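You operate a simulated robot arm through the tools that you are given. There is no shell and no other tool. Be economical: measure what you need, move in short steps, check, and stop when the job is done.

The job below is to be done with a simulated robot arm. You get a single attempt, and the scene is never put back.

TASK
Lock off, push the conduit end into its entry, tighten the lock ring.
Fine: the entry is on the control box; leave the isolator locked.

It is judged by the outcome, as a careful person would: the job done as asked, and still so three seconds after it is handed in. It fails if anything else is knocked over, pushed out of place, dropped, spilled or broken.

THE ROBOT
A 7-joint arm with a two-finger parallel gripper, fixed in place. Base frame: the origin is at the foot of the arm, x ahead of it, y to its left, z up. Readings come in m, rad, newtons and seconds.
With the tool pointing down near the work surface it reaches from about 0.46 to 0.92 m from the base axis. Its first joint turns from -2.007 to 2.007 rad. Payload 3.91 kg.
The tool frame sits at the grasp point between the pads (the TCP): z along the fingers, y along the line on which they close. The tips reach 0.03 m beyond it. The gripper opens to 0.11 m. The fingers are 0.02 m wide and 0.01 m thick; the gripper's body (0.048 by 0.112 m) begins 0.055 m behind the TCP.
Orientation is that of the tool frame in the base frame, as a unit quaternion [x, y, z, w]. With the fingers straight down and closing along the base's y, the tool's x points along the base's -x, its y along +y and its z along -z.

THE INTERFACE
- The arm moves only by the tool drive_tool. Its argument "steps" is a list of rows, each an object of numbers (a shift or turn left out is 0, a gripper value left out holds the last): "dx", "dy", "dz": the shift along the base's x, y, z in units of 250 mm (1.0 is 250 mm); "ax", "ay", "az": the turn, a rotation vector about the base's x, y, z in units of 60 degrees (1.0 is 60 degrees). In form: [{"dx": .., "dy": .., "dz": .., "ax": .., "ay": .., "az": ..}, ...]. A call has 1 to 12 rows; each row is the pose to reach, as a shift and turn from the pose commanded when the call began. "gripper" is the gripper command, from -1 (shut) to 1 (fully open), values between in proportion, set as the call begins (left out, the last holds). A call with a number of a shift or a turn outside -1 to 1 is refused whole. Each row takes 0.2 s and may step no farther than 0.05 m and 0.15 rad from the row before; otherwise, or with a gripper value out of range, the whole call is refused. Where a pose cannot be reached the arm comes as near as it can. A force on the tool above 90 N (or 10 N above the force at the start of the call, whichever is more), or a blocked arm, ends the call early, and 0.2 s more pass. Each finger travels about 0.153 m/s and halts on what it meets, pressing with about 25 N; the grip force reading is that of the motor and also rises with nothing between the fingers. The clock runs only during rows and for 0.2 s after the last one: add rows that repeat a pose to give the fingers time. The reply holds the time, the measured pose of the TCP, the force on the tool along the base axes, the opening and the grip force, in the units named above and with some noise.
- Cameras (640 x 400 px; columns grow to the right, rows downward): "scene" is fixed at [0.3989, -0.6492, 1.5044]; the picture's right is [0.93, -0.37, 0.00], its down [-0.18, -0.45, -0.88] and it looks along [0.32, 0.82, -0.48] (base axes); focal length 338 px, centre (320, 200). "wrist" rides on the gripper at [0.072, 0.017, -0.103] in the tool frame; the picture's right is [-0.23, 0.97, 0.00], its down [-0.76, -0.18, -0.62] and it looks along [-0.61, -0.14, 0.78] (tool axes); focal length 222 px, centre (320, 200). There is no depth. A picture from a camera that has moved, and an enlarged one, comes with that camera's place and axes in the base frame and with its lens. The place of the scene camera against the robot may be out by one fixed shift of up to 0.018 m in any direction.
- camera(camera): a new picture of that camera. The clock stands still meanwhile.
- lift_body(by): slides the trunk up (or, below 0, down) by that many m; the arm rides with it, the base frame stays. It gives what a move gives, with no picture.
- zoom(camera, box): a new picture of the part [left, top, right, bottom] of that camera's present view, enlarged. The clock stands still meanwhile.
- close_job(): hands the job in; it is judged then, once.

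Go step by step. Nothing tells you positions but the pictures and the camera data: compare them with the known pose of the tool, close in by small moves and look again before you grip or let go. The budget is 120 turns and 64 pictures, counting those below and the enlarged ones. Unless the task says otherwise, let go and move clear before handing in.

The tools are called by a JSON object that holds its "op" and its "data". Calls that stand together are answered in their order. drive_tool: Moves the arm, as the interface text tells. Its arguments: {"type":"object","properties":{"steps":{"type":"array"},"gripper":{"type":"number"}},"required":["steps"]} The other tools are called the same way: lift_body (by) slides the trunk up or down; camera (camera) takes a picture; zoom (camera, box) takes an enlarged picture of a part of a camera's view; close_job () hands the job in.

At the start:

```text
clock: 0.0
tool_pos: [0.4858, 0.0458, 1.2638]
tcp_rot: [0.0, 1.0, 0.0, -0.001]
contact_force: [-1.1, -0.5, -0.1]
opening: 0.1099
gripper_force: 0.1
trunk travel left (down, up): [-0.9, 0.09]
```

scene: 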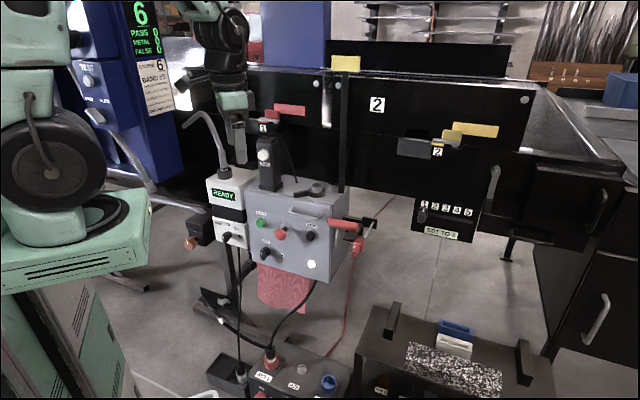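
wrist: 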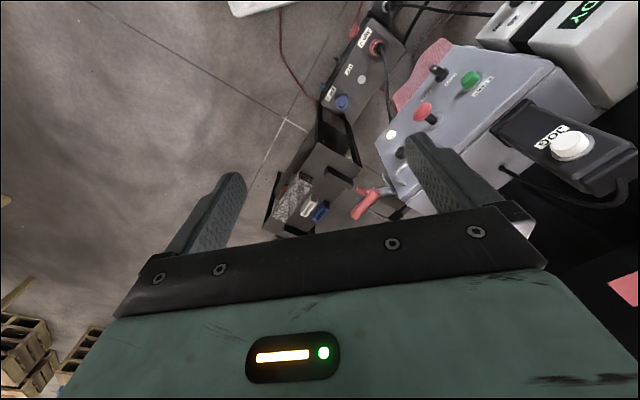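

I see a control box with buttons, a red-handled isolator at its right side, and other equipment. I'll enlarge the pictures to identify the conduit, the entry, the lock ring and the isolator.

{"op": "zoom", "data": {"camera": "scene", "box": [180, 120, 400, 290]}}

{"op": "zoom", "data": {"camera": "scene", "box": [180, 260, 560, 400]}}

{"op": "zoom", "data": {"camera": "scene", "box": [380, 100, 640, 260]}}

{"op": "zoom", "data": {"camera": "wrist", "box": [240, 0, 640, 250]}}

```text
2.35 times, centred on (290, 205) of scene
camera zoom: at [0.3989, -0.6492, 1.5044], right [0.93, -0.37, 0.0], down [-0.18, -0.45, -0.88], along [0.32, 0.82, -0.48], focal length 795 px, centre (391, 188)
```

zoom: 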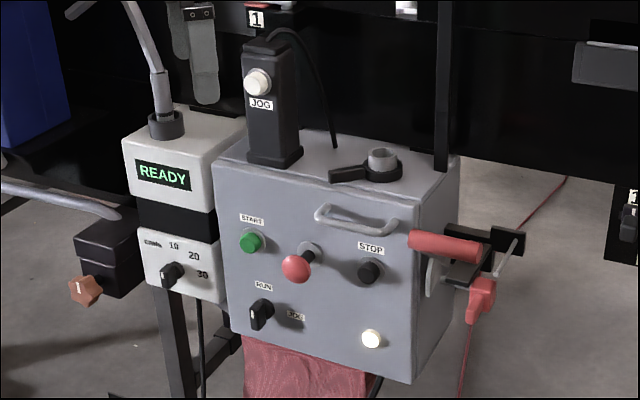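

```text
1.68 times, centred on (370, 330) of scene
camera zoom: at [0.3989, -0.6492, 1.5044], right [0.93, -0.37, 0.0], down [-0.18, -0.45, -0.88], along [0.32, 0.82, -0.48], focal length 569 px, centre (236, -19)
```

zoom: 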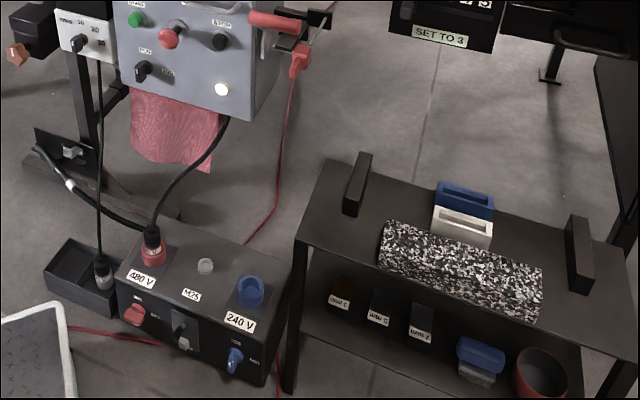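

```text
2.46 times, centred on (510, 180) of scene
camera zoom: at [0.3989, -0.6492, 1.5044], right [0.93, -0.37, 0.0], down [-0.18, -0.45, -0.88], along [0.32, 0.82, -0.48], focal length 831 px, centre (-148, 249)
```

zoom: 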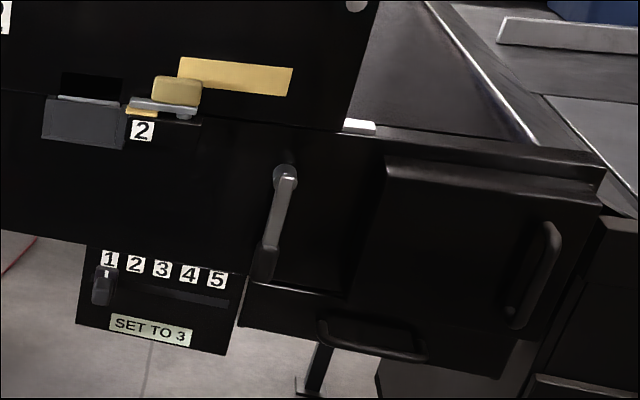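

```text
1.60 times, centred on (440, 125) of wrist
camera zoom: at [0.4133, 0.0623, 1.3676], right [0.23, 0.97, 0.0], down [0.76, -0.18, 0.62], along [0.61, -0.14, -0.78], focal length 355 px, centre (128, 320)
```

zoom: 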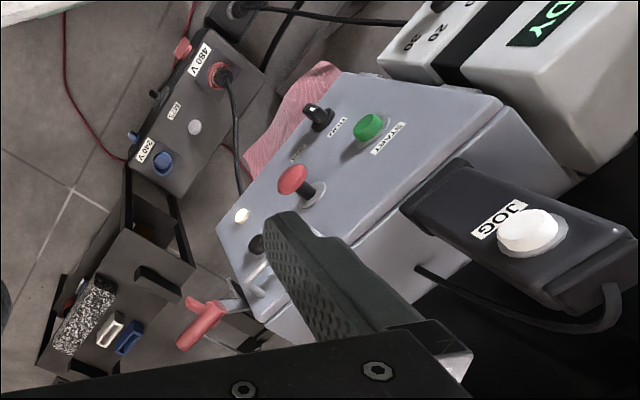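

The box front faces the scene camera: START is at about (0.56, 0.32, 0.90) and the entry on top at about (0.77, 0.34, 0.98). I'll turn the wrist camera toward it for a better look.

{"op": "drive_tool", "data": {"steps": [{"dx": 0.1, "az": 0.14, "dz": 0.05}, {"dx": 0.2, "az": 0.28, "dz": 0.1}, {"dx": 0.3, "az": 0.42, "dz": 0.1}, {"dx": 0.4, "az": 0.56, "dy": -0.1, "dz": 0.1}, {"dx": 0.5, "az": 0.7, "dy": -0.15, "dz": 0.1}, {"dx": 0.6, "az": 0.84, "dy": -0.2, "dz": 0.1}, {"dx": 0.7, "az": 0.98, "dy": -0.2, "dz": 0.1}]}}

```text
clock: 1.6
tool_pos: [0.6606, -0.0061, 1.2878]
tcp_rot: [-0.493, 0.87, 0.0, 0.001]
contact_force: [-0.7, -0.9, -0.3]
opening: 0.1101
gripper_force: 0.1
trunk travel left (down, up): [-0.9, 0.09]
```

{"op": "drive_tool", "data": {"steps": [{"az": 0.14}, {"az": 0.28}, {"az": 0.42}, {"az": 0.5}]}}

{"op": "camera", "data": {"camera": "wrist"}}

```text
clock: 2.6
tool_pos: [0.6601, -0.0054, 1.2894]
tcp_rot: [-0.701, 0.713, 0.0, -0.001]
contact_force: [-0.6, -0.6, -0.3]
opening: 0.1102
gripper_force: 0.1
trunk travel left (down, up): [-0.9, 0.09]
```

```text
57 pictures are left
camera wrist: at [0.6426, -0.0769, 1.3926], right [-0.97, 0.24, 0.0], down [0.19, 0.76, 0.62], along [0.15, 0.6, -0.78], focal length 222 px, centre (320, 200)
```

wrist: 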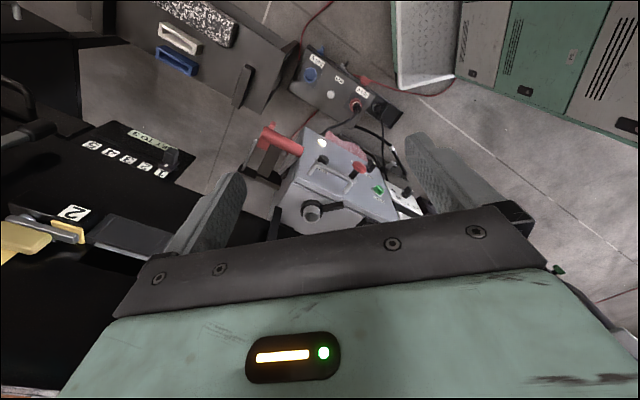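

{"op": "zoom", "data": {"camera": "wrist", "box": [220, 90, 440, 228]}}

{"op": "zoom", "data": {"camera": "scene", "box": [285, 155, 395, 225]}}

{"op": "zoom", "data": {"camera": "scene", "box": [100, 60, 290, 250]}}

```text
2.90 times, centred on (330, 159) of wrist
camera zoom: at [0.6426, -0.0769, 1.3926], right [-0.97, 0.24, 0.0], down [0.19, 0.76, 0.62], along [0.15, 0.6, -0.78], focal length 644 px, centre (291, 319)
```

zoom: 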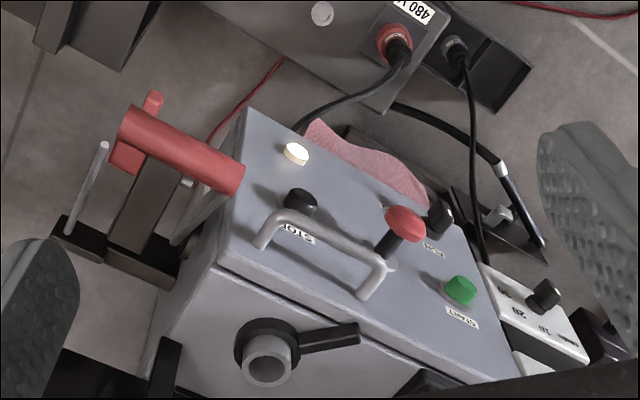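

```text
5.71 times, centred on (340, 190) of scene
camera zoom: at [0.3989, -0.6492, 1.5044], right [0.93, -0.37, 0.0], down [-0.18, -0.45, -0.88], along [0.32, 0.82, -0.48], focal length 1930 px, centre (206, 257)
```

zoom: 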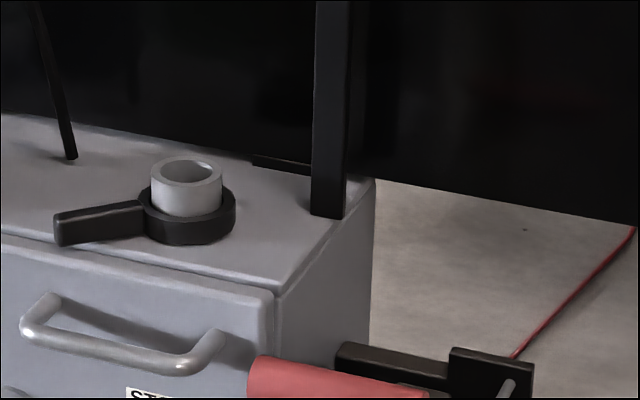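

```text
2.11 times, centred on (195, 155) of scene
camera zoom: at [0.3989, -0.6492, 1.5044], right [0.93, -0.37, 0.0], down [-0.18, -0.45, -0.88], along [0.32, 0.82, -0.48], focal length 711 px, centre (583, 295)
```

zoom: 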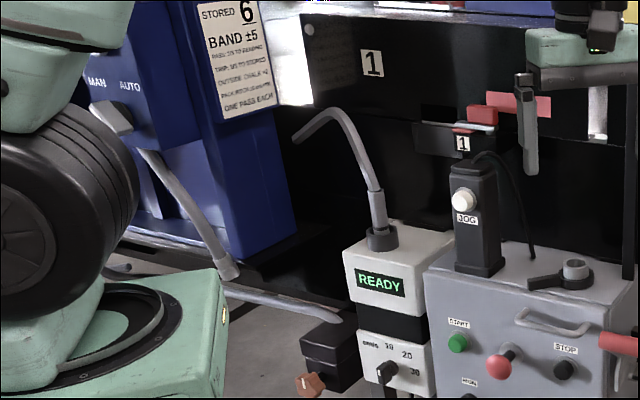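

{"op": "zoom", "data": {"camera": "wrist", "box": [232, 115, 312, 185]}}

{"op": "zoom", "data": {"camera": "scene", "box": [310, 200, 390, 265]}}

{"op": "drive_tool", "data": {"steps": [{"dx": -0.18, "dy": 0.08, "dz": 0.04}, {"dx": -0.36, "dy": 0.16, "dz": 0.08}, {"dx": -0.54, "dy": 0.24, "dz": 0.12}, {"dx": -0.66, "dy": 0.36, "dz": 0.16}, {"dx": -0.72, "dy": 0.5, "dz": 0.2}]}}

{"op": "camera", "data": {"camera": "wrist"}}

```text
5.71 times, centred on (272, 150) of wrist
camera zoom: at [0.6426, -0.0769, 1.3926], right [-0.97, 0.24, 0.0], down [0.19, 0.76, 0.62], along [0.15, 0.6, -0.78], focal length 1269 px, centre (594, 486)
```

zoom: 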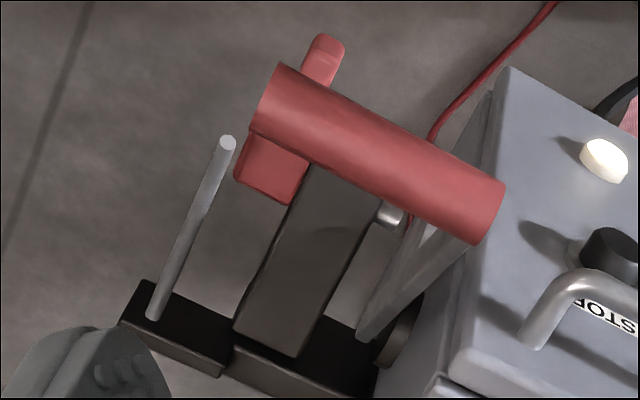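

```text
6.15 times, centred on (350, 232) of scene
camera zoom: at [0.3989, -0.6492, 1.5044], right [0.93, -0.37, 0.0], down [-0.18, -0.45, -0.88], along [0.32, 0.82, -0.48], focal length 2078 px, centre (135, 0)
```

zoom: 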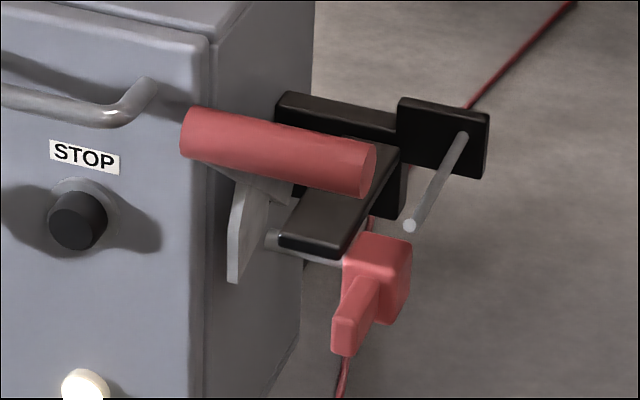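

```text
refused: row 1 steps farther than a row can; nothing moved
```

```text
51 pictures are left
camera wrist: at [0.6426, -0.0769, 1.3926], right [-0.97, 0.24, 0.0], down [0.19, 0.76, 0.62], along [0.15, 0.6, -0.78], focal length 222 px, centre (320, 200)
```

wrist: 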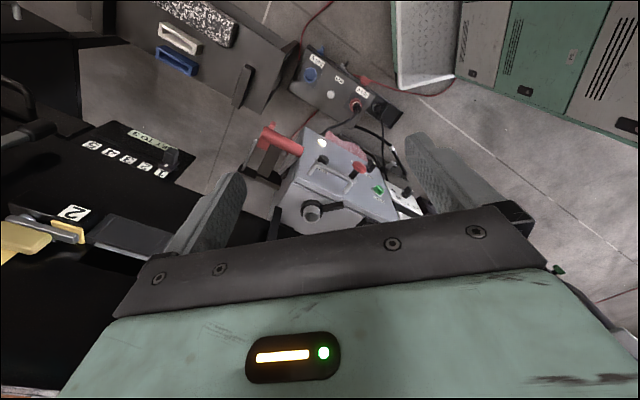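

The isolator is a lever with a red grip, and a red lock with a pin and cord is near it. The box is turned about 40° and faces the robot. Next I'll look for the conduit to the left.

{"op": "drive_tool", "data": {"steps": [{"dx": -0.15, "dy": 0.08, "dz": 0.04}, {"dx": -0.3, "dy": 0.16, "dz": 0.08}, {"dx": -0.45, "dy": 0.24, "dz": 0.12}, {"dx": -0.6, "dy": 0.32, "dz": 0.16}, {"dx": -0.7, "dy": 0.45, "dz": 0.2}]}}

{"op": "camera", "data": {"camera": "wrist"}}

```text
clock: 3.8
tool_pos: [0.4853, 0.1075, 1.3378]
tcp_rot: [-0.7, 0.714, -0.001, -0.001]
contact_force: [0.0, -0.6, 0.4]
opening: 0.11
gripper_force: 0.1
trunk travel left (down, up): [-0.9, 0.09]
```

```text
50 pictures are left
camera wrist: at [0.4672, 0.0353, 1.4429], right [-0.97, 0.25, 0.0], down [0.19, 0.76, 0.62], along [0.15, 0.6, -0.78], focal length 222 px, centre (320, 200)
```

wrist: 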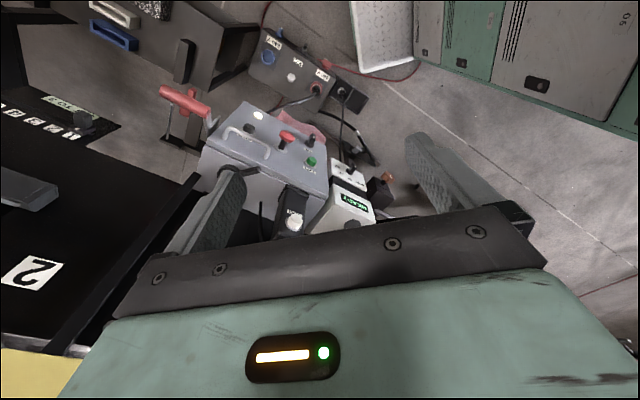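

I need a view past the gripper body, so I'll turn the tool to point at +y with the camera on top.

{"op": "drive_tool", "data": {"steps": [{"ay": -0.099, "az": 0.099}, {"ay": -0.198, "az": 0.198}, {"ay": -0.297, "az": 0.297}, {"ay": -0.396, "az": 0.396}, {"ay": -0.495, "az": 0.495}, {"ay": -0.594, "az": 0.594}, {"ay": -0.693, "az": 0.693}]}}

{"op": "drive_tool", "data": {"steps": [{"ay": -0.099, "az": 0.099}, {"ay": -0.198, "az": 0.198}, {"ay": -0.297, "az": 0.297}, {"ay": -0.396, "az": 0.396}, {"ay": -0.495, "az": 0.495}, {"ay": -0.594, "az": 0.594}, {"ay": -0.693, "az": 0.693}]}}

{"op": "camera", "data": {"camera": "wrist"}}

```text
clock: 5.4
tool_pos: [0.4847, 0.1074, 1.3381]
tcp_rot: [0.858, -0.379, 0.242, -0.249]
contact_force: [0.6, -0.1, 0.7]
opening: 0.1099
gripper_force: 0.0
trunk travel left (down, up): [-0.9, 0.09]
```

```text
clock: 7.0
tool_pos: [0.5417, 0.1738, 1.4203]
tcp_rot: [0.8, 0.028, 0.438, -0.41]
contact_force: [-5.5, 8.3, 0.4]
opening: 0.1102
gripper_force: 0.2
out of reach, approached as far as the arm can: row 1, 2, 3, 4, 5, 6, 7
trunk travel left (down, up): [-0.9, 0.09]
```

```text
49 pictures are left
camera wrist: at [0.5225, 0.0697, 1.4917], right [0.25, -0.57, -0.78], down [-0.96, -0.07, -0.26], along [0.1, 0.82, -0.57], focal length 222 px, centre (320, 200)
```

wrist: 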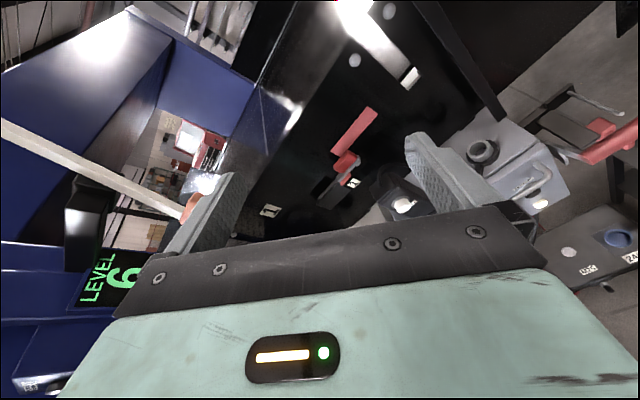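

The arm ran into its reach limits. I'll check in the scene view that nothing is being touched.

{"op": "camera", "data": {"camera": "scene"}}

```text
48 pictures are left
```

scene: 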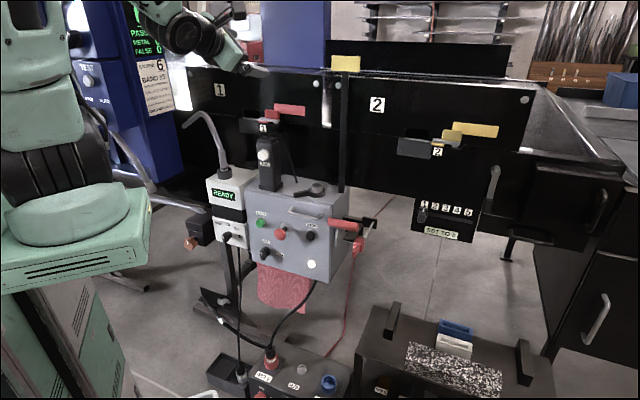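

{"op": "drive_tool", "data": {"steps": [{"dy": -0.15}, {"dy": -0.3}, {"dy": -0.45}, {"dy": -0.5, "ay": -0.099, "az": 0.099}, {"dy": -0.55, "dx": 0.1, "ay": -0.198, "az": 0.198}, {"dy": -0.6, "dx": 0.2, "ay": -0.297, "az": 0.297}, {"dy": -0.6, "dx": 0.2, "ay": -0.396, "az": 0.396}, {"dy": -0.6, "dx": 0.2, "ay": -0.495, "az": 0.495}, {"dy": -0.6, "dx": 0.2, "ay": -0.594, "az": 0.594}, {"dy": -0.6, "dx": 0.2, "ay": -0.693, "az": 0.693}]}}

{"op": "camera", "data": {"camera": "wrist"}}

```text
clock: 9.2
tool_pos: [0.3087, 0.2893, 1.4953]
tcp_rot: [0.586, 0.434, 0.525, -0.44]
contact_force: [0.6, -1.2, 0.3]
opening: 0.1101
gripper_force: 0.0
out of reach, approached as far as the arm can: row 1, 2, 3, 4, 5, 6, 7, 8, 9, 10
trunk travel left (down, up): [-0.9, 0.09]
```

```text
47 pictures are left
camera wrist: at [0.306, 0.1893, 1.5739], right [0.93, -0.24, -0.29], down [-0.37, -0.6, -0.71], along [0.0, 0.76, -0.65], focal length 222 px, centre (320, 200)
```

wrist: 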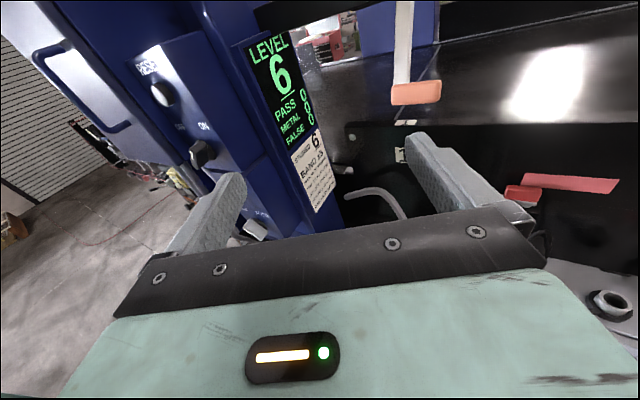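

{"op": "drive_tool", "data": {"steps": [{"ax": -0.14, "dx": 0.05}, {"ax": -0.28, "dx": 0.1}, {"ax": -0.42, "dx": 0.15}, {"ax": -0.56, "dx": 0.2}, {"ax": -0.7, "dx": 0.2}]}}

{"op": "camera", "data": {"camera": "wrist"}}

```text
clock: 10.4
tool_pos: [0.3569, 0.287, 1.4949]
tcp_rot: [0.706, 0.592, 0.333, -0.2]
contact_force: [0.8, 0.0, 0.6]
opening: 0.1098
gripper_force: 0.0
out of reach, approached as far as the arm can: row 1, 2
trunk travel left (down, up): [-0.9, 0.09]
```

```text
46 pictures are left
camera wrist: at [0.3555, 0.2638, 1.6211], right [0.93, -0.37, -0.05], down [-0.38, -0.92, -0.12], along [0.0, 0.13, -0.99], focal length 222 px, centre (320, 200)
```

wrist: 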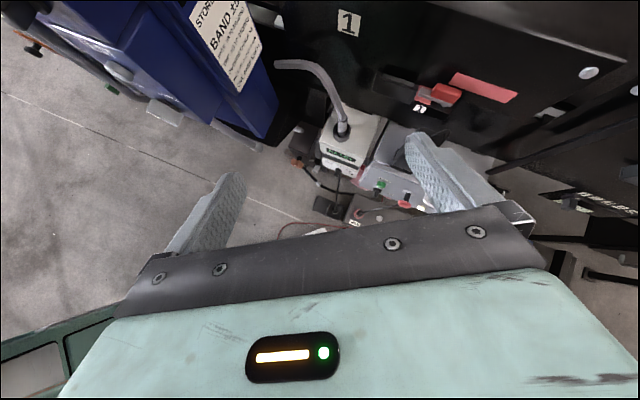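

{"op": "zoom", "data": {"camera": "wrist", "box": [230, 40, 430, 220]}}

{"op": "zoom", "data": {"camera": "scene", "box": [100, 90, 270, 250]}}

```text
2.22 times, centred on (330, 130) of wrist
camera zoom: at [0.3555, 0.2638, 1.6211], right [0.93, -0.37, -0.05], down [-0.38, -0.92, -0.12], along [0.0, 0.13, -0.99], focal length 494 px, centre (298, 356)
```

zoom: 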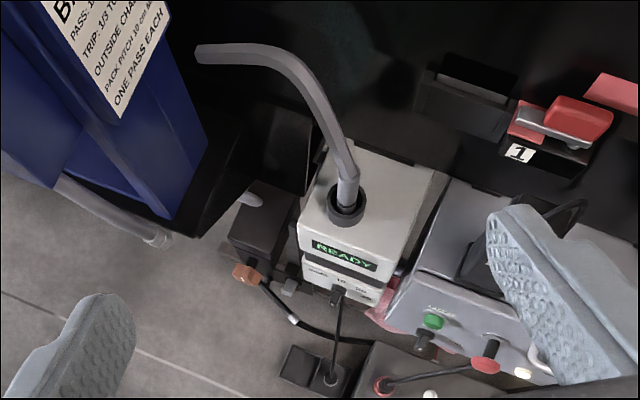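

```text
2.50 times, centred on (185, 170) of scene
camera zoom: at [0.3989, -0.6492, 1.5044], right [0.93, -0.37, 0.0], down [-0.18, -0.45, -0.88], along [0.32, 0.82, -0.48], focal length 844 px, centre (658, 275)
```

zoom: 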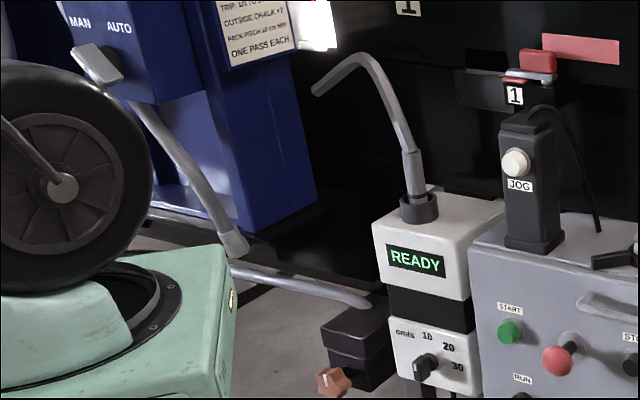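

Two candidates stand out: a bent conduit standing in a collar on the READY box, and pipes at the blue machine. I'll enlarge both, along with the entry.

{"op": "zoom", "data": {"camera": "scene", "box": [175, 100, 255, 190]}}

{"op": "zoom", "data": {"camera": "scene", "box": [100, 140, 220, 260]}}

{"op": "zoom", "data": {"camera": "wrist", "box": [225, 90, 345, 180]}}

```text
4.44 times, centred on (215, 145) of scene
camera zoom: at [0.3989, -0.6492, 1.5044], right [0.93, -0.37, 0.0], down [-0.18, -0.45, -0.88], along [0.32, 0.82, -0.48], focal length 1501 px, centre (787, 444)
```

zoom: 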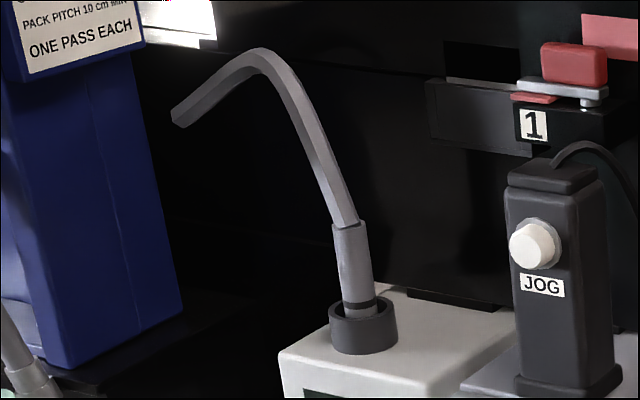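

```text
3.33 times, centred on (160, 200) of scene
camera zoom: at [0.3989, -0.6492, 1.5044], right [0.93, -0.37, 0.0], down [-0.18, -0.45, -0.88], along [0.32, 0.82, -0.48], focal length 1126 px, centre (853, 200)
```

zoom: 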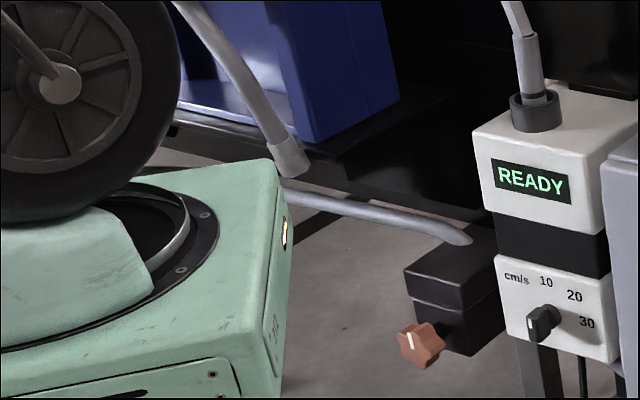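

```text
4.44 times, centred on (285, 135) of wrist
camera zoom: at [0.3555, 0.2638, 1.6211], right [0.93, -0.37, -0.05], down [-0.38, -0.92, -0.12], along [0.0, 0.13, -0.99], focal length 987 px, centre (476, 489)
```

zoom: 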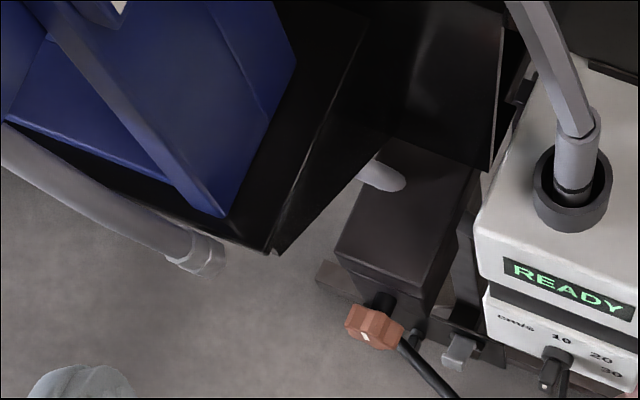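

The bent conduit is parked loose in a black cup on the READY box, and the entry with its lever ring is on the control box. Next I'll take a close look at the isolator.

{"op": "drive_tool", "data": {"steps": [{"ax": -0.053, "ay": -0.032, "az": 0.112, "dx": 0.05, "dy": -0.09}, {"ax": -0.106, "ay": -0.064, "az": 0.224, "dx": 0.1, "dy": -0.18}, {"ax": -0.159, "ay": -0.095, "az": 0.336, "dx": 0.15, "dy": -0.27}, {"ax": -0.212, "ay": -0.127, "az": 0.448, "dx": 0.22, "dy": -0.36, "dz": -0.05}, {"ax": -0.264, "ay": -0.159, "az": 0.56, "dx": 0.32, "dy": -0.45, "dz": -0.1}, {"ax": -0.317, "ay": -0.19, "az": 0.672, "dx": 0.42, "dy": -0.53, "dz": -0.15}, {"ax": -0.37, "ay": -0.222, "az": 0.784, "dx": 0.5, "dy": -0.6, "dz": -0.2}]}}

{"op": "drive_tool", "data": {"steps": [{"ax": -0.053, "ay": -0.032, "az": 0.112, "dx": 0.06, "dy": -0.05, "dz": -0.08}, {"ax": -0.106, "ay": -0.064, "az": 0.224, "dx": 0.12, "dy": -0.1, "dz": -0.16}, {"ax": -0.159, "ay": -0.095, "az": 0.336, "dx": 0.18, "dy": -0.15, "dz": -0.24}, {"ax": -0.212, "ay": -0.127, "az": 0.448, "dx": 0.24, "dy": -0.2, "dz": -0.32}, {"ax": -0.264, "ay": -0.159, "az": 0.56, "dx": 0.32, "dy": -0.25, "dz": -0.4}, {"ax": -0.317, "ay": -0.19, "az": 0.672, "dx": 0.42, "dy": -0.3, "dz": -0.5}, {"ax": -0.37, "ay": -0.222, "az": 0.784, "dx": 0.5, "dy": -0.3, "dz": -0.6}]}}

{"op": "camera", "data": {"camera": "wrist"}}

```text
clock: 12.0
tool_pos: [0.4836, 0.1359, 1.4452]
tcp_rot: [0.394, 0.893, 0.187, -0.112]
contact_force: [-0.3, -0.5, -0.1]
opening: 0.11
gripper_force: 0.2
trunk travel left (down, up): [-0.9, 0.09]
```

```text
clock: 13.6
tool_pos: [0.6064, 0.0605, 1.2954]
tcp_rot: [-0.001, 1.0, 0.0, 0.0]
contact_force: [-0.4, -0.5, -0.2]
opening: 0.1101
gripper_force: 0.1
trunk travel left (down, up): [-0.9, 0.09]
```

```text
40 pictures are left
camera wrist: at [0.5354, 0.0771, 1.3994], right [0.23, 0.97, 0.0], down [0.76, -0.18, 0.62], along [0.61, -0.14, -0.78], focal length 222 px, centre (320, 200)
```

wrist: 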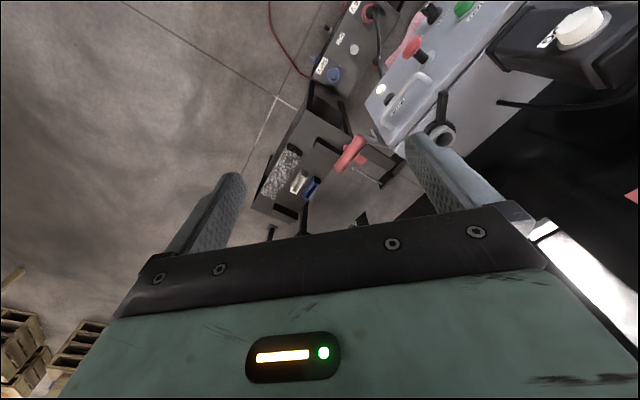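

{"op": "zoom", "data": {"camera": "wrist", "box": [310, 80, 470, 220]}}

```text
2.86 times, centred on (390, 150) of wrist
camera zoom: at [0.5354, 0.0771, 1.3994], right [0.23, 0.97, 0.0], down [0.76, -0.18, 0.62], along [0.61, -0.14, -0.78], focal length 635 px, centre (120, 343)
```

zoom: 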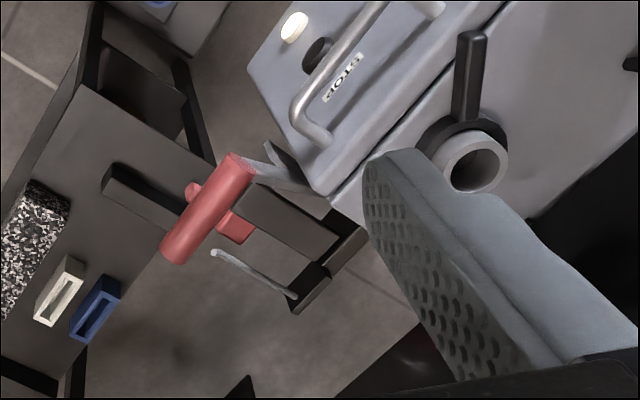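

The grip's centre is at about (0.761, 0.092, 0.975), and it lies along the box's right-hand direction (0.75, -0.66). I'll get a low, near-horizontal view of the lock.

{"op": "drive_tool", "data": {"steps": [{"dx": -0.04, "dy": 0.02, "dz": -0.15, "ay": -0.11}, {"dx": -0.08, "dy": 0.04, "dz": -0.3, "ay": -0.22}, {"dx": -0.12, "dy": 0.08, "dz": -0.45, "ay": -0.33}, {"dx": -0.18, "dy": 0.12, "dz": -0.6, "ay": -0.44}, {"dx": -0.18, "dy": 0.16, "dz": -0.75, "ay": -0.55}, {"dx": -0.18, "dy": 0.16, "dz": -0.9, "ay": -0.66}, {"dx": -0.18, "dy": 0.16, "dz": -1.0, "ay": -0.77}]}}

{"op": "zoom", "data": {"camera": "wrist", "box": [220, 60, 480, 230]}}

```text
clock: 15.2
tool_pos: [0.5632, 0.1003, 1.0427]
tcp_rot: [0.0, 0.92, 0.001, 0.392]
contact_force: [0.8, 0.0, 0.9]
opening: 0.1101
gripper_force: 0.1
trunk travel left (down, up): [-0.9, 0.09]
```

```text
2.35 times, centred on (350, 145) of wrist
camera zoom: at [0.4386, 0.1175, 1.0643], right [0.16, 0.97, 0.17], down [0.08, -0.18, 0.98], along [0.98, -0.14, -0.1], focal length 523 px, centre (249, 329)
```

zoom: 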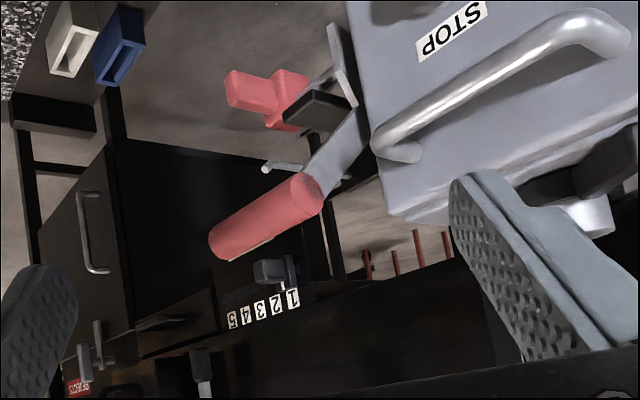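

{"op": "zoom", "data": {"camera": "wrist", "box": [290, 65, 390, 175]}}

```text
3.64 times, centred on (340, 120) of wrist
camera zoom: at [0.4386, 0.1175, 1.0643], right [0.16, 0.97, 0.17], down [0.08, -0.18, 0.98], along [0.98, -0.14, -0.1], focal length 808 px, centre (247, 491)
```

zoom: 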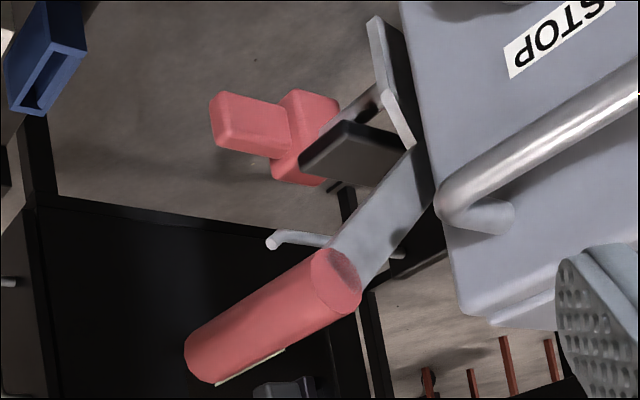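

The lock's pin points along the box's rightward axis toward the grey lever plate. I need a side view to tell whether it is off and whether the pin is engaged, so I'll go around to the right side.

{"op": "drive_tool", "data": {"steps": [{"dz": 0.15, "ay": 0.11}, {"dz": 0.3, "ay": 0.22}, {"dz": 0.45, "ay": 0.33, "dy": -0.05}, {"dz": 0.6, "ay": 0.44, "dy": -0.15, "dx": 0.05}, {"dz": 0.65, "ay": 0.55, "dy": -0.3, "dx": 0.15}, {"dz": 0.65, "ay": 0.66, "dy": -0.4, "dx": 0.3}, {"dz": 0.65, "ay": 0.77, "dy": -0.5, "dx": 0.45}, {"dz": 0.65, "ay": 0.77, "dy": -0.6, "dx": 0.6}, {"dz": 0.65, "ay": 0.77, "dy": -0.7, "dx": 0.75}, {"dz": 0.65, "ay": 0.77, "dy": -0.75, "dx": 0.9}]}}

{"op": "drive_tool", "data": {"steps": [{"az": 0.14}, {"az": 0.28}, {"az": 0.42}, {"az": 0.56}, {"az": 0.7}, {"az": 0.84}, {"az": 0.98}]}}

{"op": "drive_tool", "data": {"steps": [{"az": 0.14, "dx": 0.06}, {"az": 0.28, "dx": 0.1}, {"az": 0.42, "dx": 0.15}, {"az": 0.56, "dx": 0.2}, {"az": 0.7, "dx": 0.25}, {"az": 0.84, "dx": 0.3}, {"az": 0.98, "dx": 0.35}]}}

{"op": "camera", "data": {"camera": "wrist"}}

```text
clock: 17.4
tool_pos: [0.7564, 0.0492, 1.2739]
tcp_rot: [0.016, 1.0, 0.0, -0.004]
contact_force: [-1.0, 1.3, -1.0]
opening: 0.1102
gripper_force: 0.0
out of reach, approached as far as the arm can: row 6, 7, 8, 9, 10
trunk travel left (down, up): [-0.9, 0.09]
```

```text
clock: 19.0
tool_pos: [0.7576, 0.0505, 1.2755]
tcp_rot: [0.016, 1.0, 0.0, -0.002]
contact_force: [-0.4, -0.2, -0.2]
opening: 0.1102
gripper_force: 0.0
out of reach, approached as far as the arm can: row 1, 2, 3, 4, 5, 6, 7
trunk travel left (down, up): [-0.9, 0.09]
```

```text
clock: 20.5
tool_pos: [0.7962, 0.1672, 1.2628]
tcp_rot: [-0.166, 0.976, -0.015, -0.137]
contact_force: [-51.4, 12.4, -206.5]
opening: 0.1101
gripper_force: 0.0
out of reach, approached as far as the arm can: row 1, 2, 3, 4, 5, 6, 7
trunk travel left (down, up): [-0.9, 0.09]
stopped in row 7: the force on the tool passed its limit (the readings are from after the stop); the commanded pose is now the measured one
```

```text
36 pictures are left
camera wrist: at [0.752, 0.1675, 1.3838], right [-0.11, 0.99, -0.05], down [0.91, 0.12, 0.39], along [0.39, 0.0, -0.92], focal length 222 px, centre (320, 200)
```

wrist: 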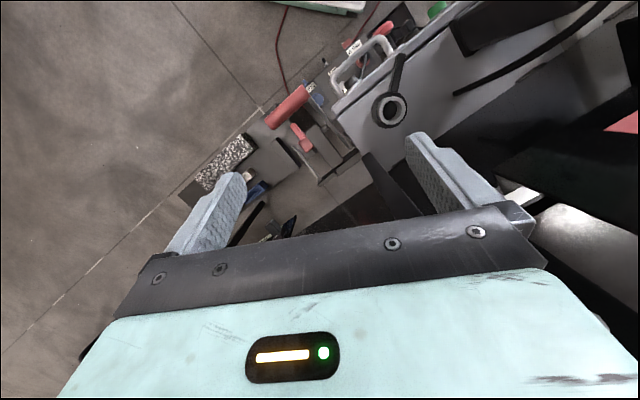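

I hit something with a high force and must stop chaining moves. I'll check the scene first.

{"op": "camera", "data": {"camera": "scene"}}

```text
35 pictures are left
```

scene: 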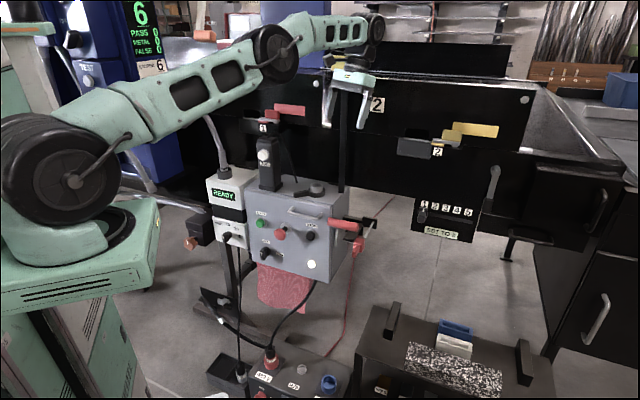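

The wrist is leaning on the conveyor's edge. I'll lift the trunk off it, then retreat.

{"op": "lift_body", "data": {"by": 0.08}}

```text
clock: 20.8
tool_pos: [0.7933, 0.1634, 1.2652]
tcp_rot: [-0.155, 0.976, -0.023, -0.151]
contact_force: [-58.4, -30.6, -28.9]
opening: 0.1103
gripper_force: 0.0
trunk travel left (down, up): [-0.903, 0.087]
stopped: the arm was blocked; the commanded pose is now the measured one
```

{"op": "zoom", "data": {"camera": "scene", "box": [290, 10, 410, 140]}}

```text
3.08 times, centred on (350, 75) of scene
camera zoom: at [0.3989, -0.6492, 1.5044], right [0.93, -0.37, 0.0], down [-0.18, -0.45, -0.88], along [0.32, 0.82, -0.48], focal length 1039 px, centre (228, 585)
```

zoom: 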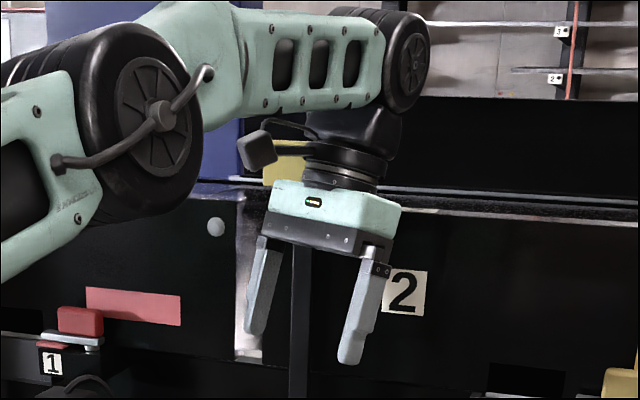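

The back of the wrist is against the post with the yellow sign. I'll back away along -x and -y.

{"op": "drive_tool", "data": {"steps": [{"dx": -0.06, "dy": -0.06}, {"dx": -0.12, "dy": -0.12}, {"dx": -0.2, "dy": -0.2}, {"dx": -0.28, "dy": -0.28}]}}

{"op": "camera", "data": {"camera": "scene"}}

```text
clock: 21.1
tool_pos: [0.6602, 0.2695, 1.2424]
tcp_rot: [-0.27, 0.945, -0.046, -0.176]
contact_force: [-18.7, 22.3, 12.9]
opening: 0.1098
gripper_force: 0.0
out of reach, approached as far as the arm can: row 1
trunk travel left (down, up): [-0.903, 0.087]
stopped in row 1: the force on the tool passed its limit (the readings are from after the stop); the commanded pose is now the measured one
```

```text
33 pictures are left
```

scene: 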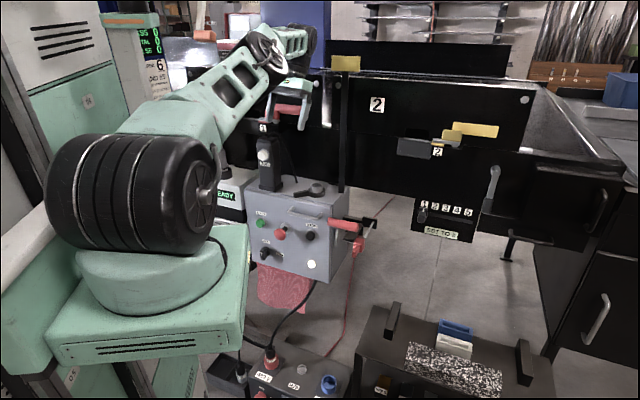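

{"op": "drive_tool", "data": {"steps": [{"dx": -0.04, "dz": 0.04}, {"dx": -0.08, "dz": 0.08}]}}

```text
clock: 21.4
tool_pos: [0.3908, 0.3382, 1.079]
tcp_rot: [-0.322, 0.879, -0.196, -0.291]
contact_force: [-32.7, -42.3, -31.2]
opening: 0.1102
gripper_force: 0.1
trunk travel left (down, up): [-0.903, 0.087]
stopped in row 1: the arm was blocked; the commanded pose is now the measured one
```

{"op": "camera", "data": {"camera": "scene"}}

{"op": "camera", "data": {"camera": "wrist"}}

```text
32 pictures are left
```

scene: 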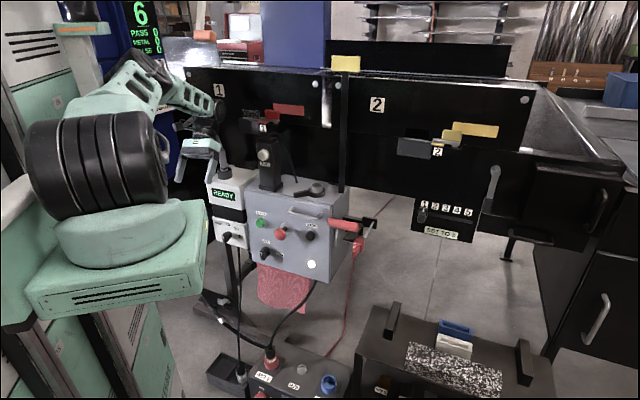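

```text
31 pictures are left
camera wrist: at [0.3739, 0.3737, 1.2016], right [-0.52, 0.8, -0.3], down [0.84, 0.55, 0.01], along [0.17, -0.24, -0.95], focal length 222 px, centre (320, 200)
```

wrist: 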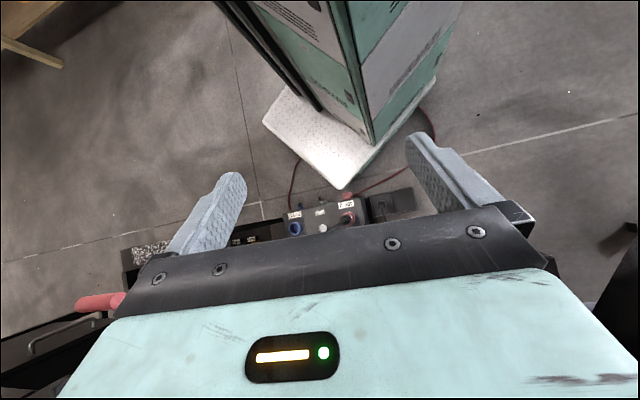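

The arm jumped between configurations. I'll hold still for one row to see where it settles.

{"op": "drive_tool", "data": {"steps": [{"dz": 0.0}]}}

```text
clock: 21.8
tool_pos: [0.3497, 0.4486, 1.153]
tcp_rot: [-0.172, 0.937, -0.249, -0.174]
contact_force: [19.0, 7.4, 16.0]
opening: 0.1101
gripper_force: 0.1
trunk travel left (down, up): [-0.903, 0.087]
stopped in row 1: the arm was blocked; the commanded pose is now the measured one
```

{"op": "drive_tool", "data": {"steps": [{"dz": 0.0}, {"dz": 0.0}]}}

{"op": "camera", "data": {"camera": "scene"}}

```text
clock: 22.1
tool_pos: [0.2708, 0.4912, 1.1518]
tcp_rot: [-0.319, 0.902, -0.168, -0.238]
contact_force: [36.8, -16.8, -3.9]
opening: 0.11
gripper_force: 0.1
trunk travel left (down, up): [-0.903, 0.087]
stopped in row 1: the arm was blocked; the commanded pose is now the measured one
```

```text
30 pictures are left
```

scene: 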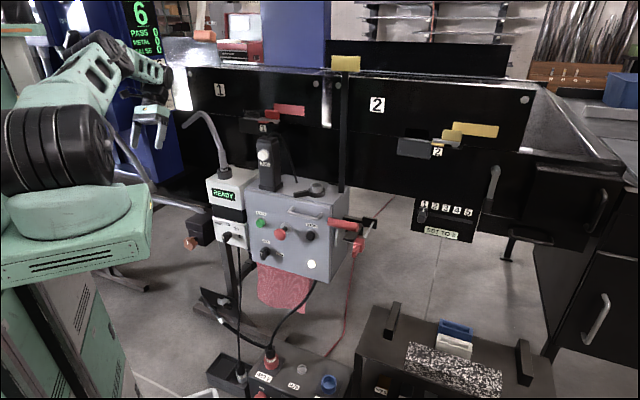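

Everything in the scene still stands as before. The arm is still drifting left, so I'll hold again.

{"op": "drive_tool", "data": {"steps": [{"dz": 0.0}, {"dz": 0.0}, {"dz": 0.0}]}}

```text
clock: 22.4
tool_pos: [0.266, 0.4785, 1.1564]
tcp_rot: [-0.318, 0.903, -0.165, -0.239]
contact_force: [-1.4, 0.7, 1.1]
opening: 0.1099
gripper_force: 0.0
trunk travel left (down, up): [-0.903, 0.087]
stopped in row 1: the arm was blocked; the commanded pose is now the measured one
```

{"op": "drive_tool", "data": {"steps": [{"dy": -0.08, "dz": 0.08}]}}

```text
clock: 22.8
tool_pos: [0.2744, 0.4596, 1.1689]
tcp_rot: [-0.312, 0.904, -0.17, -0.24]
contact_force: [0.7, 0.2, -0.9]
opening: 0.1101
gripper_force: 0.0
trunk travel left (down, up): [-0.903, 0.087]
```

{"op": "drive_tool", "data": {"steps": [{"dx": 0.0, "dy": -0.1, "dz": 0.12}, {"dx": 0.03, "dy": -0.2, "dz": 0.24}, {"dx": 0.08, "dy": -0.32, "dz": 0.36}, {"dx": 0.15, "dy": -0.44, "dz": 0.45}]}}

```text
clock: 23.4
tool_pos: [0.2826, 0.3865, 1.1087]
tcp_rot: [-0.281, 0.884, -0.262, -0.267]
contact_force: [1.1, 0.5, 0.4]
opening: 0.1097
gripper_force: 0.0
trunk travel left (down, up): [-0.903, 0.087]
stopped in row 2: the arm was blocked; the commanded pose is now the measured one
```

{"op": "drive_tool", "data": {"steps": [{"dx": 0.05, "dy": -0.02}, {"dx": 0.1, "dy": -0.04}]}}

{"op": "zoom", "data": {"camera": "scene", "box": [0, 0, 300, 240]}}

```text
clock: 24.0
tool_pos: [0.3082, 0.377, 1.1088]
tcp_rot: [-0.282, 0.883, -0.262, -0.267]
contact_force: [-0.4, 0.1, 0.3]
opening: 0.1101
gripper_force: 0.1
trunk travel left (down, up): [-0.903, 0.087]
```

```text
1.67 times, centred on (150, 120) of scene
camera zoom: at [0.3989, -0.6492, 1.5044], right [0.93, -0.37, 0.0], down [-0.18, -0.45, -0.88], along [0.32, 0.82, -0.48], focal length 563 px, centre (603, 333)
```

zoom: 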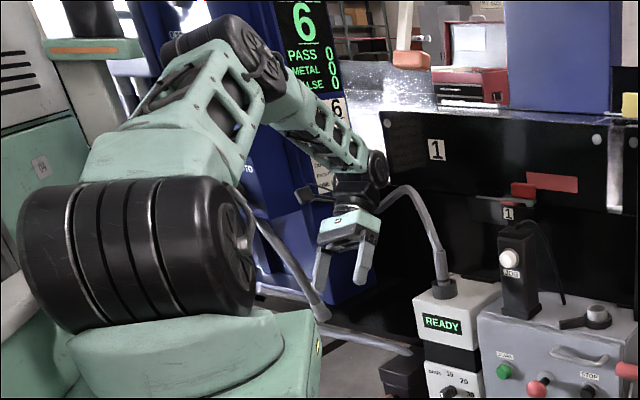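

{"op": "drive_tool", "data": {"steps": [{"dx": 0.08, "dy": -0.13, "dz": 0.05, "ax": 0.074, "ay": -0.076, "az": -0.08}, {"dx": 0.16, "dy": -0.26, "dz": 0.1, "ax": 0.149, "ay": -0.152, "az": -0.16}]}}

```text
clock: 24.6
tool_pos: [0.3612, 0.2952, 1.1121]
tcp_rot: [-0.185, 0.938, -0.211, -0.205]
contact_force: [-0.2, 0.7, -0.1]
opening: 0.1099
gripper_force: 0.0
trunk travel left (down, up): [-0.903, 0.087]
```

{"op": "drive_tool", "data": {"steps": [{"dx": 0.08, "dy": -0.1, "dz": 0.08, "ax": 0.074, "ay": -0.076, "az": -0.08}, {"dx": 0.16, "dy": -0.2, "dz": 0.16, "ax": 0.149, "ay": -0.152, "az": -0.16}, {"dx": 0.24, "dy": -0.3, "dz": 0.24, "ax": 0.223, "ay": -0.228, "az": -0.24}, {"dx": 0.32, "dy": -0.4, "dz": 0.32, "ax": 0.297, "ay": -0.304, "az": -0.32}]}}

```text
clock: 25.6
tool_pos: [0.4271, 0.2114, 1.2148]
tcp_rot: [-0.043, 0.998, -0.038, -0.038]
contact_force: [0.4, 1.0, 0.1]
opening: 0.1102
gripper_force: 0.1
trunk travel left (down, up): [-0.903, 0.087]
```

Normal control is back. I'll move right in small checked steps, turning the tool for a view of the isolator from its front right.

{"op": "drive_tool", "data": {"steps": [{"dx": 0.06, "dy": -0.15, "ax": 0.037, "ay": -0.038, "az": -0.04}, {"dx": 0.12, "dy": -0.3, "ax": 0.074, "ay": -0.076, "az": -0.08}, {"dx": 0.18, "dy": -0.45}, {"dx": 0.24, "dy": -0.6}, {"dx": 0.3, "dy": -0.75, "az": 0.0}]}}

```text
clock: 26.8
tool_pos: [0.5006, 0.0302, 1.213]
tcp_rot: [-0.04, 0.998, -0.039, -0.039]
contact_force: [0.8, 0.1, 0.1]
opening: 0.11
gripper_force: 0.0
out of reach, approached as far as the arm can: row 5
trunk travel left (down, up): [-0.903, 0.087]
```

{"op": "drive_tool", "data": {"steps": [{"az": 0.14}, {"az": 0.28}, {"az": 0.42}]}}

{"op": "camera", "data": {"camera": "scene"}}

```text
clock: 27.6
tool_pos: [0.4153, 0.126, 1.192]
tcp_rot: [-0.248, 0.967, -0.048, -0.026]
contact_force: [1.2, -0.2, 0.2]
opening: 0.1099
gripper_force: 0.1
out of reach, approached as far as the arm can: row 1, 2, 3
trunk travel left (down, up): [-0.903, 0.087]
```

```text
28 pictures are left
```

scene: 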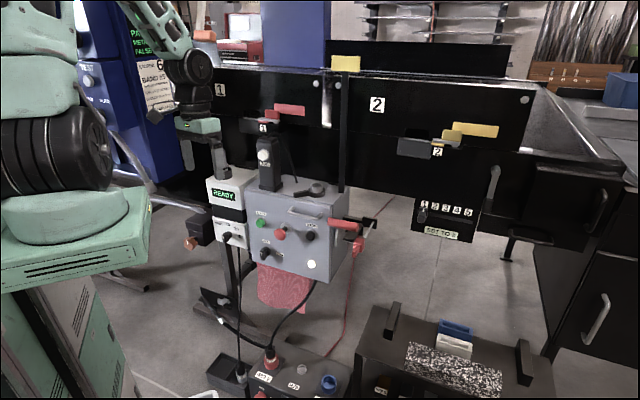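

Positive yaw is at a joint limit, so I'll unwind the other way.

{"op": "drive_tool", "data": {"steps": [{"az": -0.14, "dx": 0.1, "dy": -0.05}, {"az": -0.28, "dx": 0.2, "dy": -0.1}, {"az": -0.42, "dx": 0.3, "dy": -0.15}, {"az": -0.56, "dx": 0.35, "dy": -0.2}, {"az": -0.7, "dx": 0.35, "dy": -0.25}, {"az": -0.84, "dx": 0.35, "dy": -0.3}]}}

```text
clock: 29.0
tool_pos: [0.5025, 0.0503, 1.1916]
tcp_rot: [0.179, 0.982, -0.029, -0.046]
contact_force: [0.0, 0.4, 0.4]
opening: 0.1096
gripper_force: 0.0
trunk travel left (down, up): [-0.903, 0.087]
```

{"op": "drive_tool", "data": {"steps": [{"az": -0.14}, {"az": -0.28}, {"az": -0.42}, {"az": -0.56}, {"az": -0.7}, {"az": -0.84}, {"az": -0.98}]}}

{"op": "drive_tool", "data": {"steps": [{"az": -0.14, "dx": 0.05}, {"az": -0.28, "dx": 0.1}, {"az": -0.42, "dx": 0.15}, {"az": -0.56, "dx": 0.2, "dy": -0.05}, {"az": -0.7, "dx": 0.25, "dy": -0.1}, {"az": -0.84, "dx": 0.3, "dy": -0.15}, {"az": -0.98, "dx": 0.35, "dy": -0.2}]}}

```text
clock: 30.6
tool_pos: [0.5021, 0.0502, 1.1914]
tcp_rot: [0.637, 0.769, -0.003, -0.056]
contact_force: [0.1, 0.5, -0.1]
opening: 0.1101
gripper_force: 0.1
trunk travel left (down, up): [-0.903, 0.087]
```

```text
clock: 32.2
tool_pos: [0.5895, 0.0005, 1.1918]
tcp_rot: [0.933, 0.356, 0.025, -0.05]
contact_force: [-0.9, 0.3, 0.2]
opening: 0.11
gripper_force: 0.1
trunk travel left (down, up): [-0.903, 0.087]
```

Unwound. The tool's yaw now suits tilting to point straight at the box front with the camera on top, so I'll tilt about the box's right axis.

{"op": "drive_tool", "data": {"steps": [{"ax": 0.1, "ay": -0.09, "az": 0.02}, {"ax": 0.2, "ay": -0.18, "az": 0.04}, {"ax": 0.3, "ay": -0.27, "az": 0.06, "dy": -0.05}, {"ax": 0.4, "ay": -0.36, "az": 0.08, "dy": -0.1}, {"ax": 0.5, "ay": -0.45, "az": 0.1, "dx": 0.05, "dy": -0.15}, {"ax": 0.6, "ay": -0.54, "az": 0.12, "dx": 0.1, "dy": -0.2}]}}

```text
clock: 33.6
tool_pos: [0.6151, -0.0494, 1.192]
tcp_rot: [0.804, 0.388, 0.385, -0.232]
contact_force: [0.0, 1.1, -0.1]
opening: 0.1098
gripper_force: 0.1
trunk travel left (down, up): [-0.903, 0.087]
```

{"op": "drive_tool", "data": {"steps": [{"ax": 0.087, "ay": -0.087, "az": -0.02, "dx": 0.04, "dz": -0.12}, {"ax": 0.174, "ay": -0.174, "az": -0.04, "dx": 0.08, "dz": -0.24}, {"ax": 0.26, "ay": -0.26, "az": -0.06, "dx": 0.13, "dz": -0.36}, {"ax": 0.347, "ay": -0.347, "az": -0.08, "dx": 0.18, "dz": -0.48}, {"ax": 0.434, "ay": -0.434, "az": -0.099, "dx": 0.22, "dz": -0.58}]}}

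{"op": "camera", "data": {"camera": "wrist"}}

```text
clock: 34.8
tool_pos: [0.7014, -0.0444, 1.0502]
tcp_rot: [0.645, 0.293, 0.641, -0.295]
contact_force: [-0.1, -0.4, 0.4]
opening: 0.11
gripper_force: 0.1
out of reach, approached as far as the arm can: row 4, 5
trunk travel left (down, up): [-0.903, 0.087]
```

```text
27 pictures are left
camera wrist: at [0.6487, -0.1331, 1.1235], right [0.73, -0.64, -0.23], down [-0.55, -0.35, -0.76], along [0.4, 0.68, -0.61], focal length 222 px, centre (320, 200)
```

wrist: 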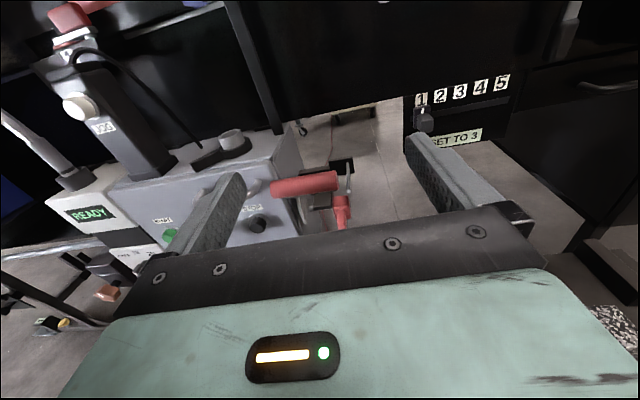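

{"op": "zoom", "data": {"camera": "wrist", "box": [250, 140, 390, 235]}}

```text
4.21 times, centred on (320, 188) of wrist
camera zoom: at [0.6487, -0.1331, 1.1235], right [0.73, -0.64, -0.23], down [-0.55, -0.35, -0.76], along [0.4, 0.68, -0.61], focal length 935 px, centre (320, 253)
```

zoom: 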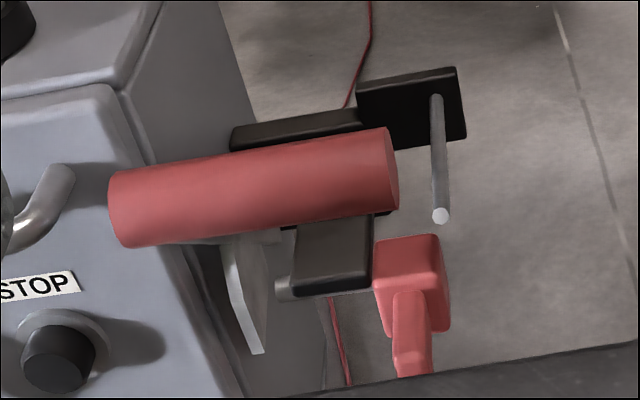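

I now have a clear upright view. The fixed bracket holds the red lock's bolt, pointing at the grey lever plate. The lever is up with the power lamp lit, so it looks ON. I'll close the fingers, go above the grip, and press it down.

{"op": "drive_tool", "data": {"gripper": -1, "steps": [{"dx": 0.05, "dy": 0.13}, {"dx": 0.1, "dy": 0.26}, {"dx": 0.14, "dy": 0.39}, {"dx": 0.186, "dy": 0.5}]}}

```text
clock: 35.8
tool_pos: [0.7502, 0.0797, 1.0493]
tcp_rot: [0.644, 0.293, 0.642, -0.294]
contact_force: [0.1, -0.7, 0.2]
opening: 0.0
gripper_force: 25.0
trunk travel left (down, up): [-0.903, 0.087]
```

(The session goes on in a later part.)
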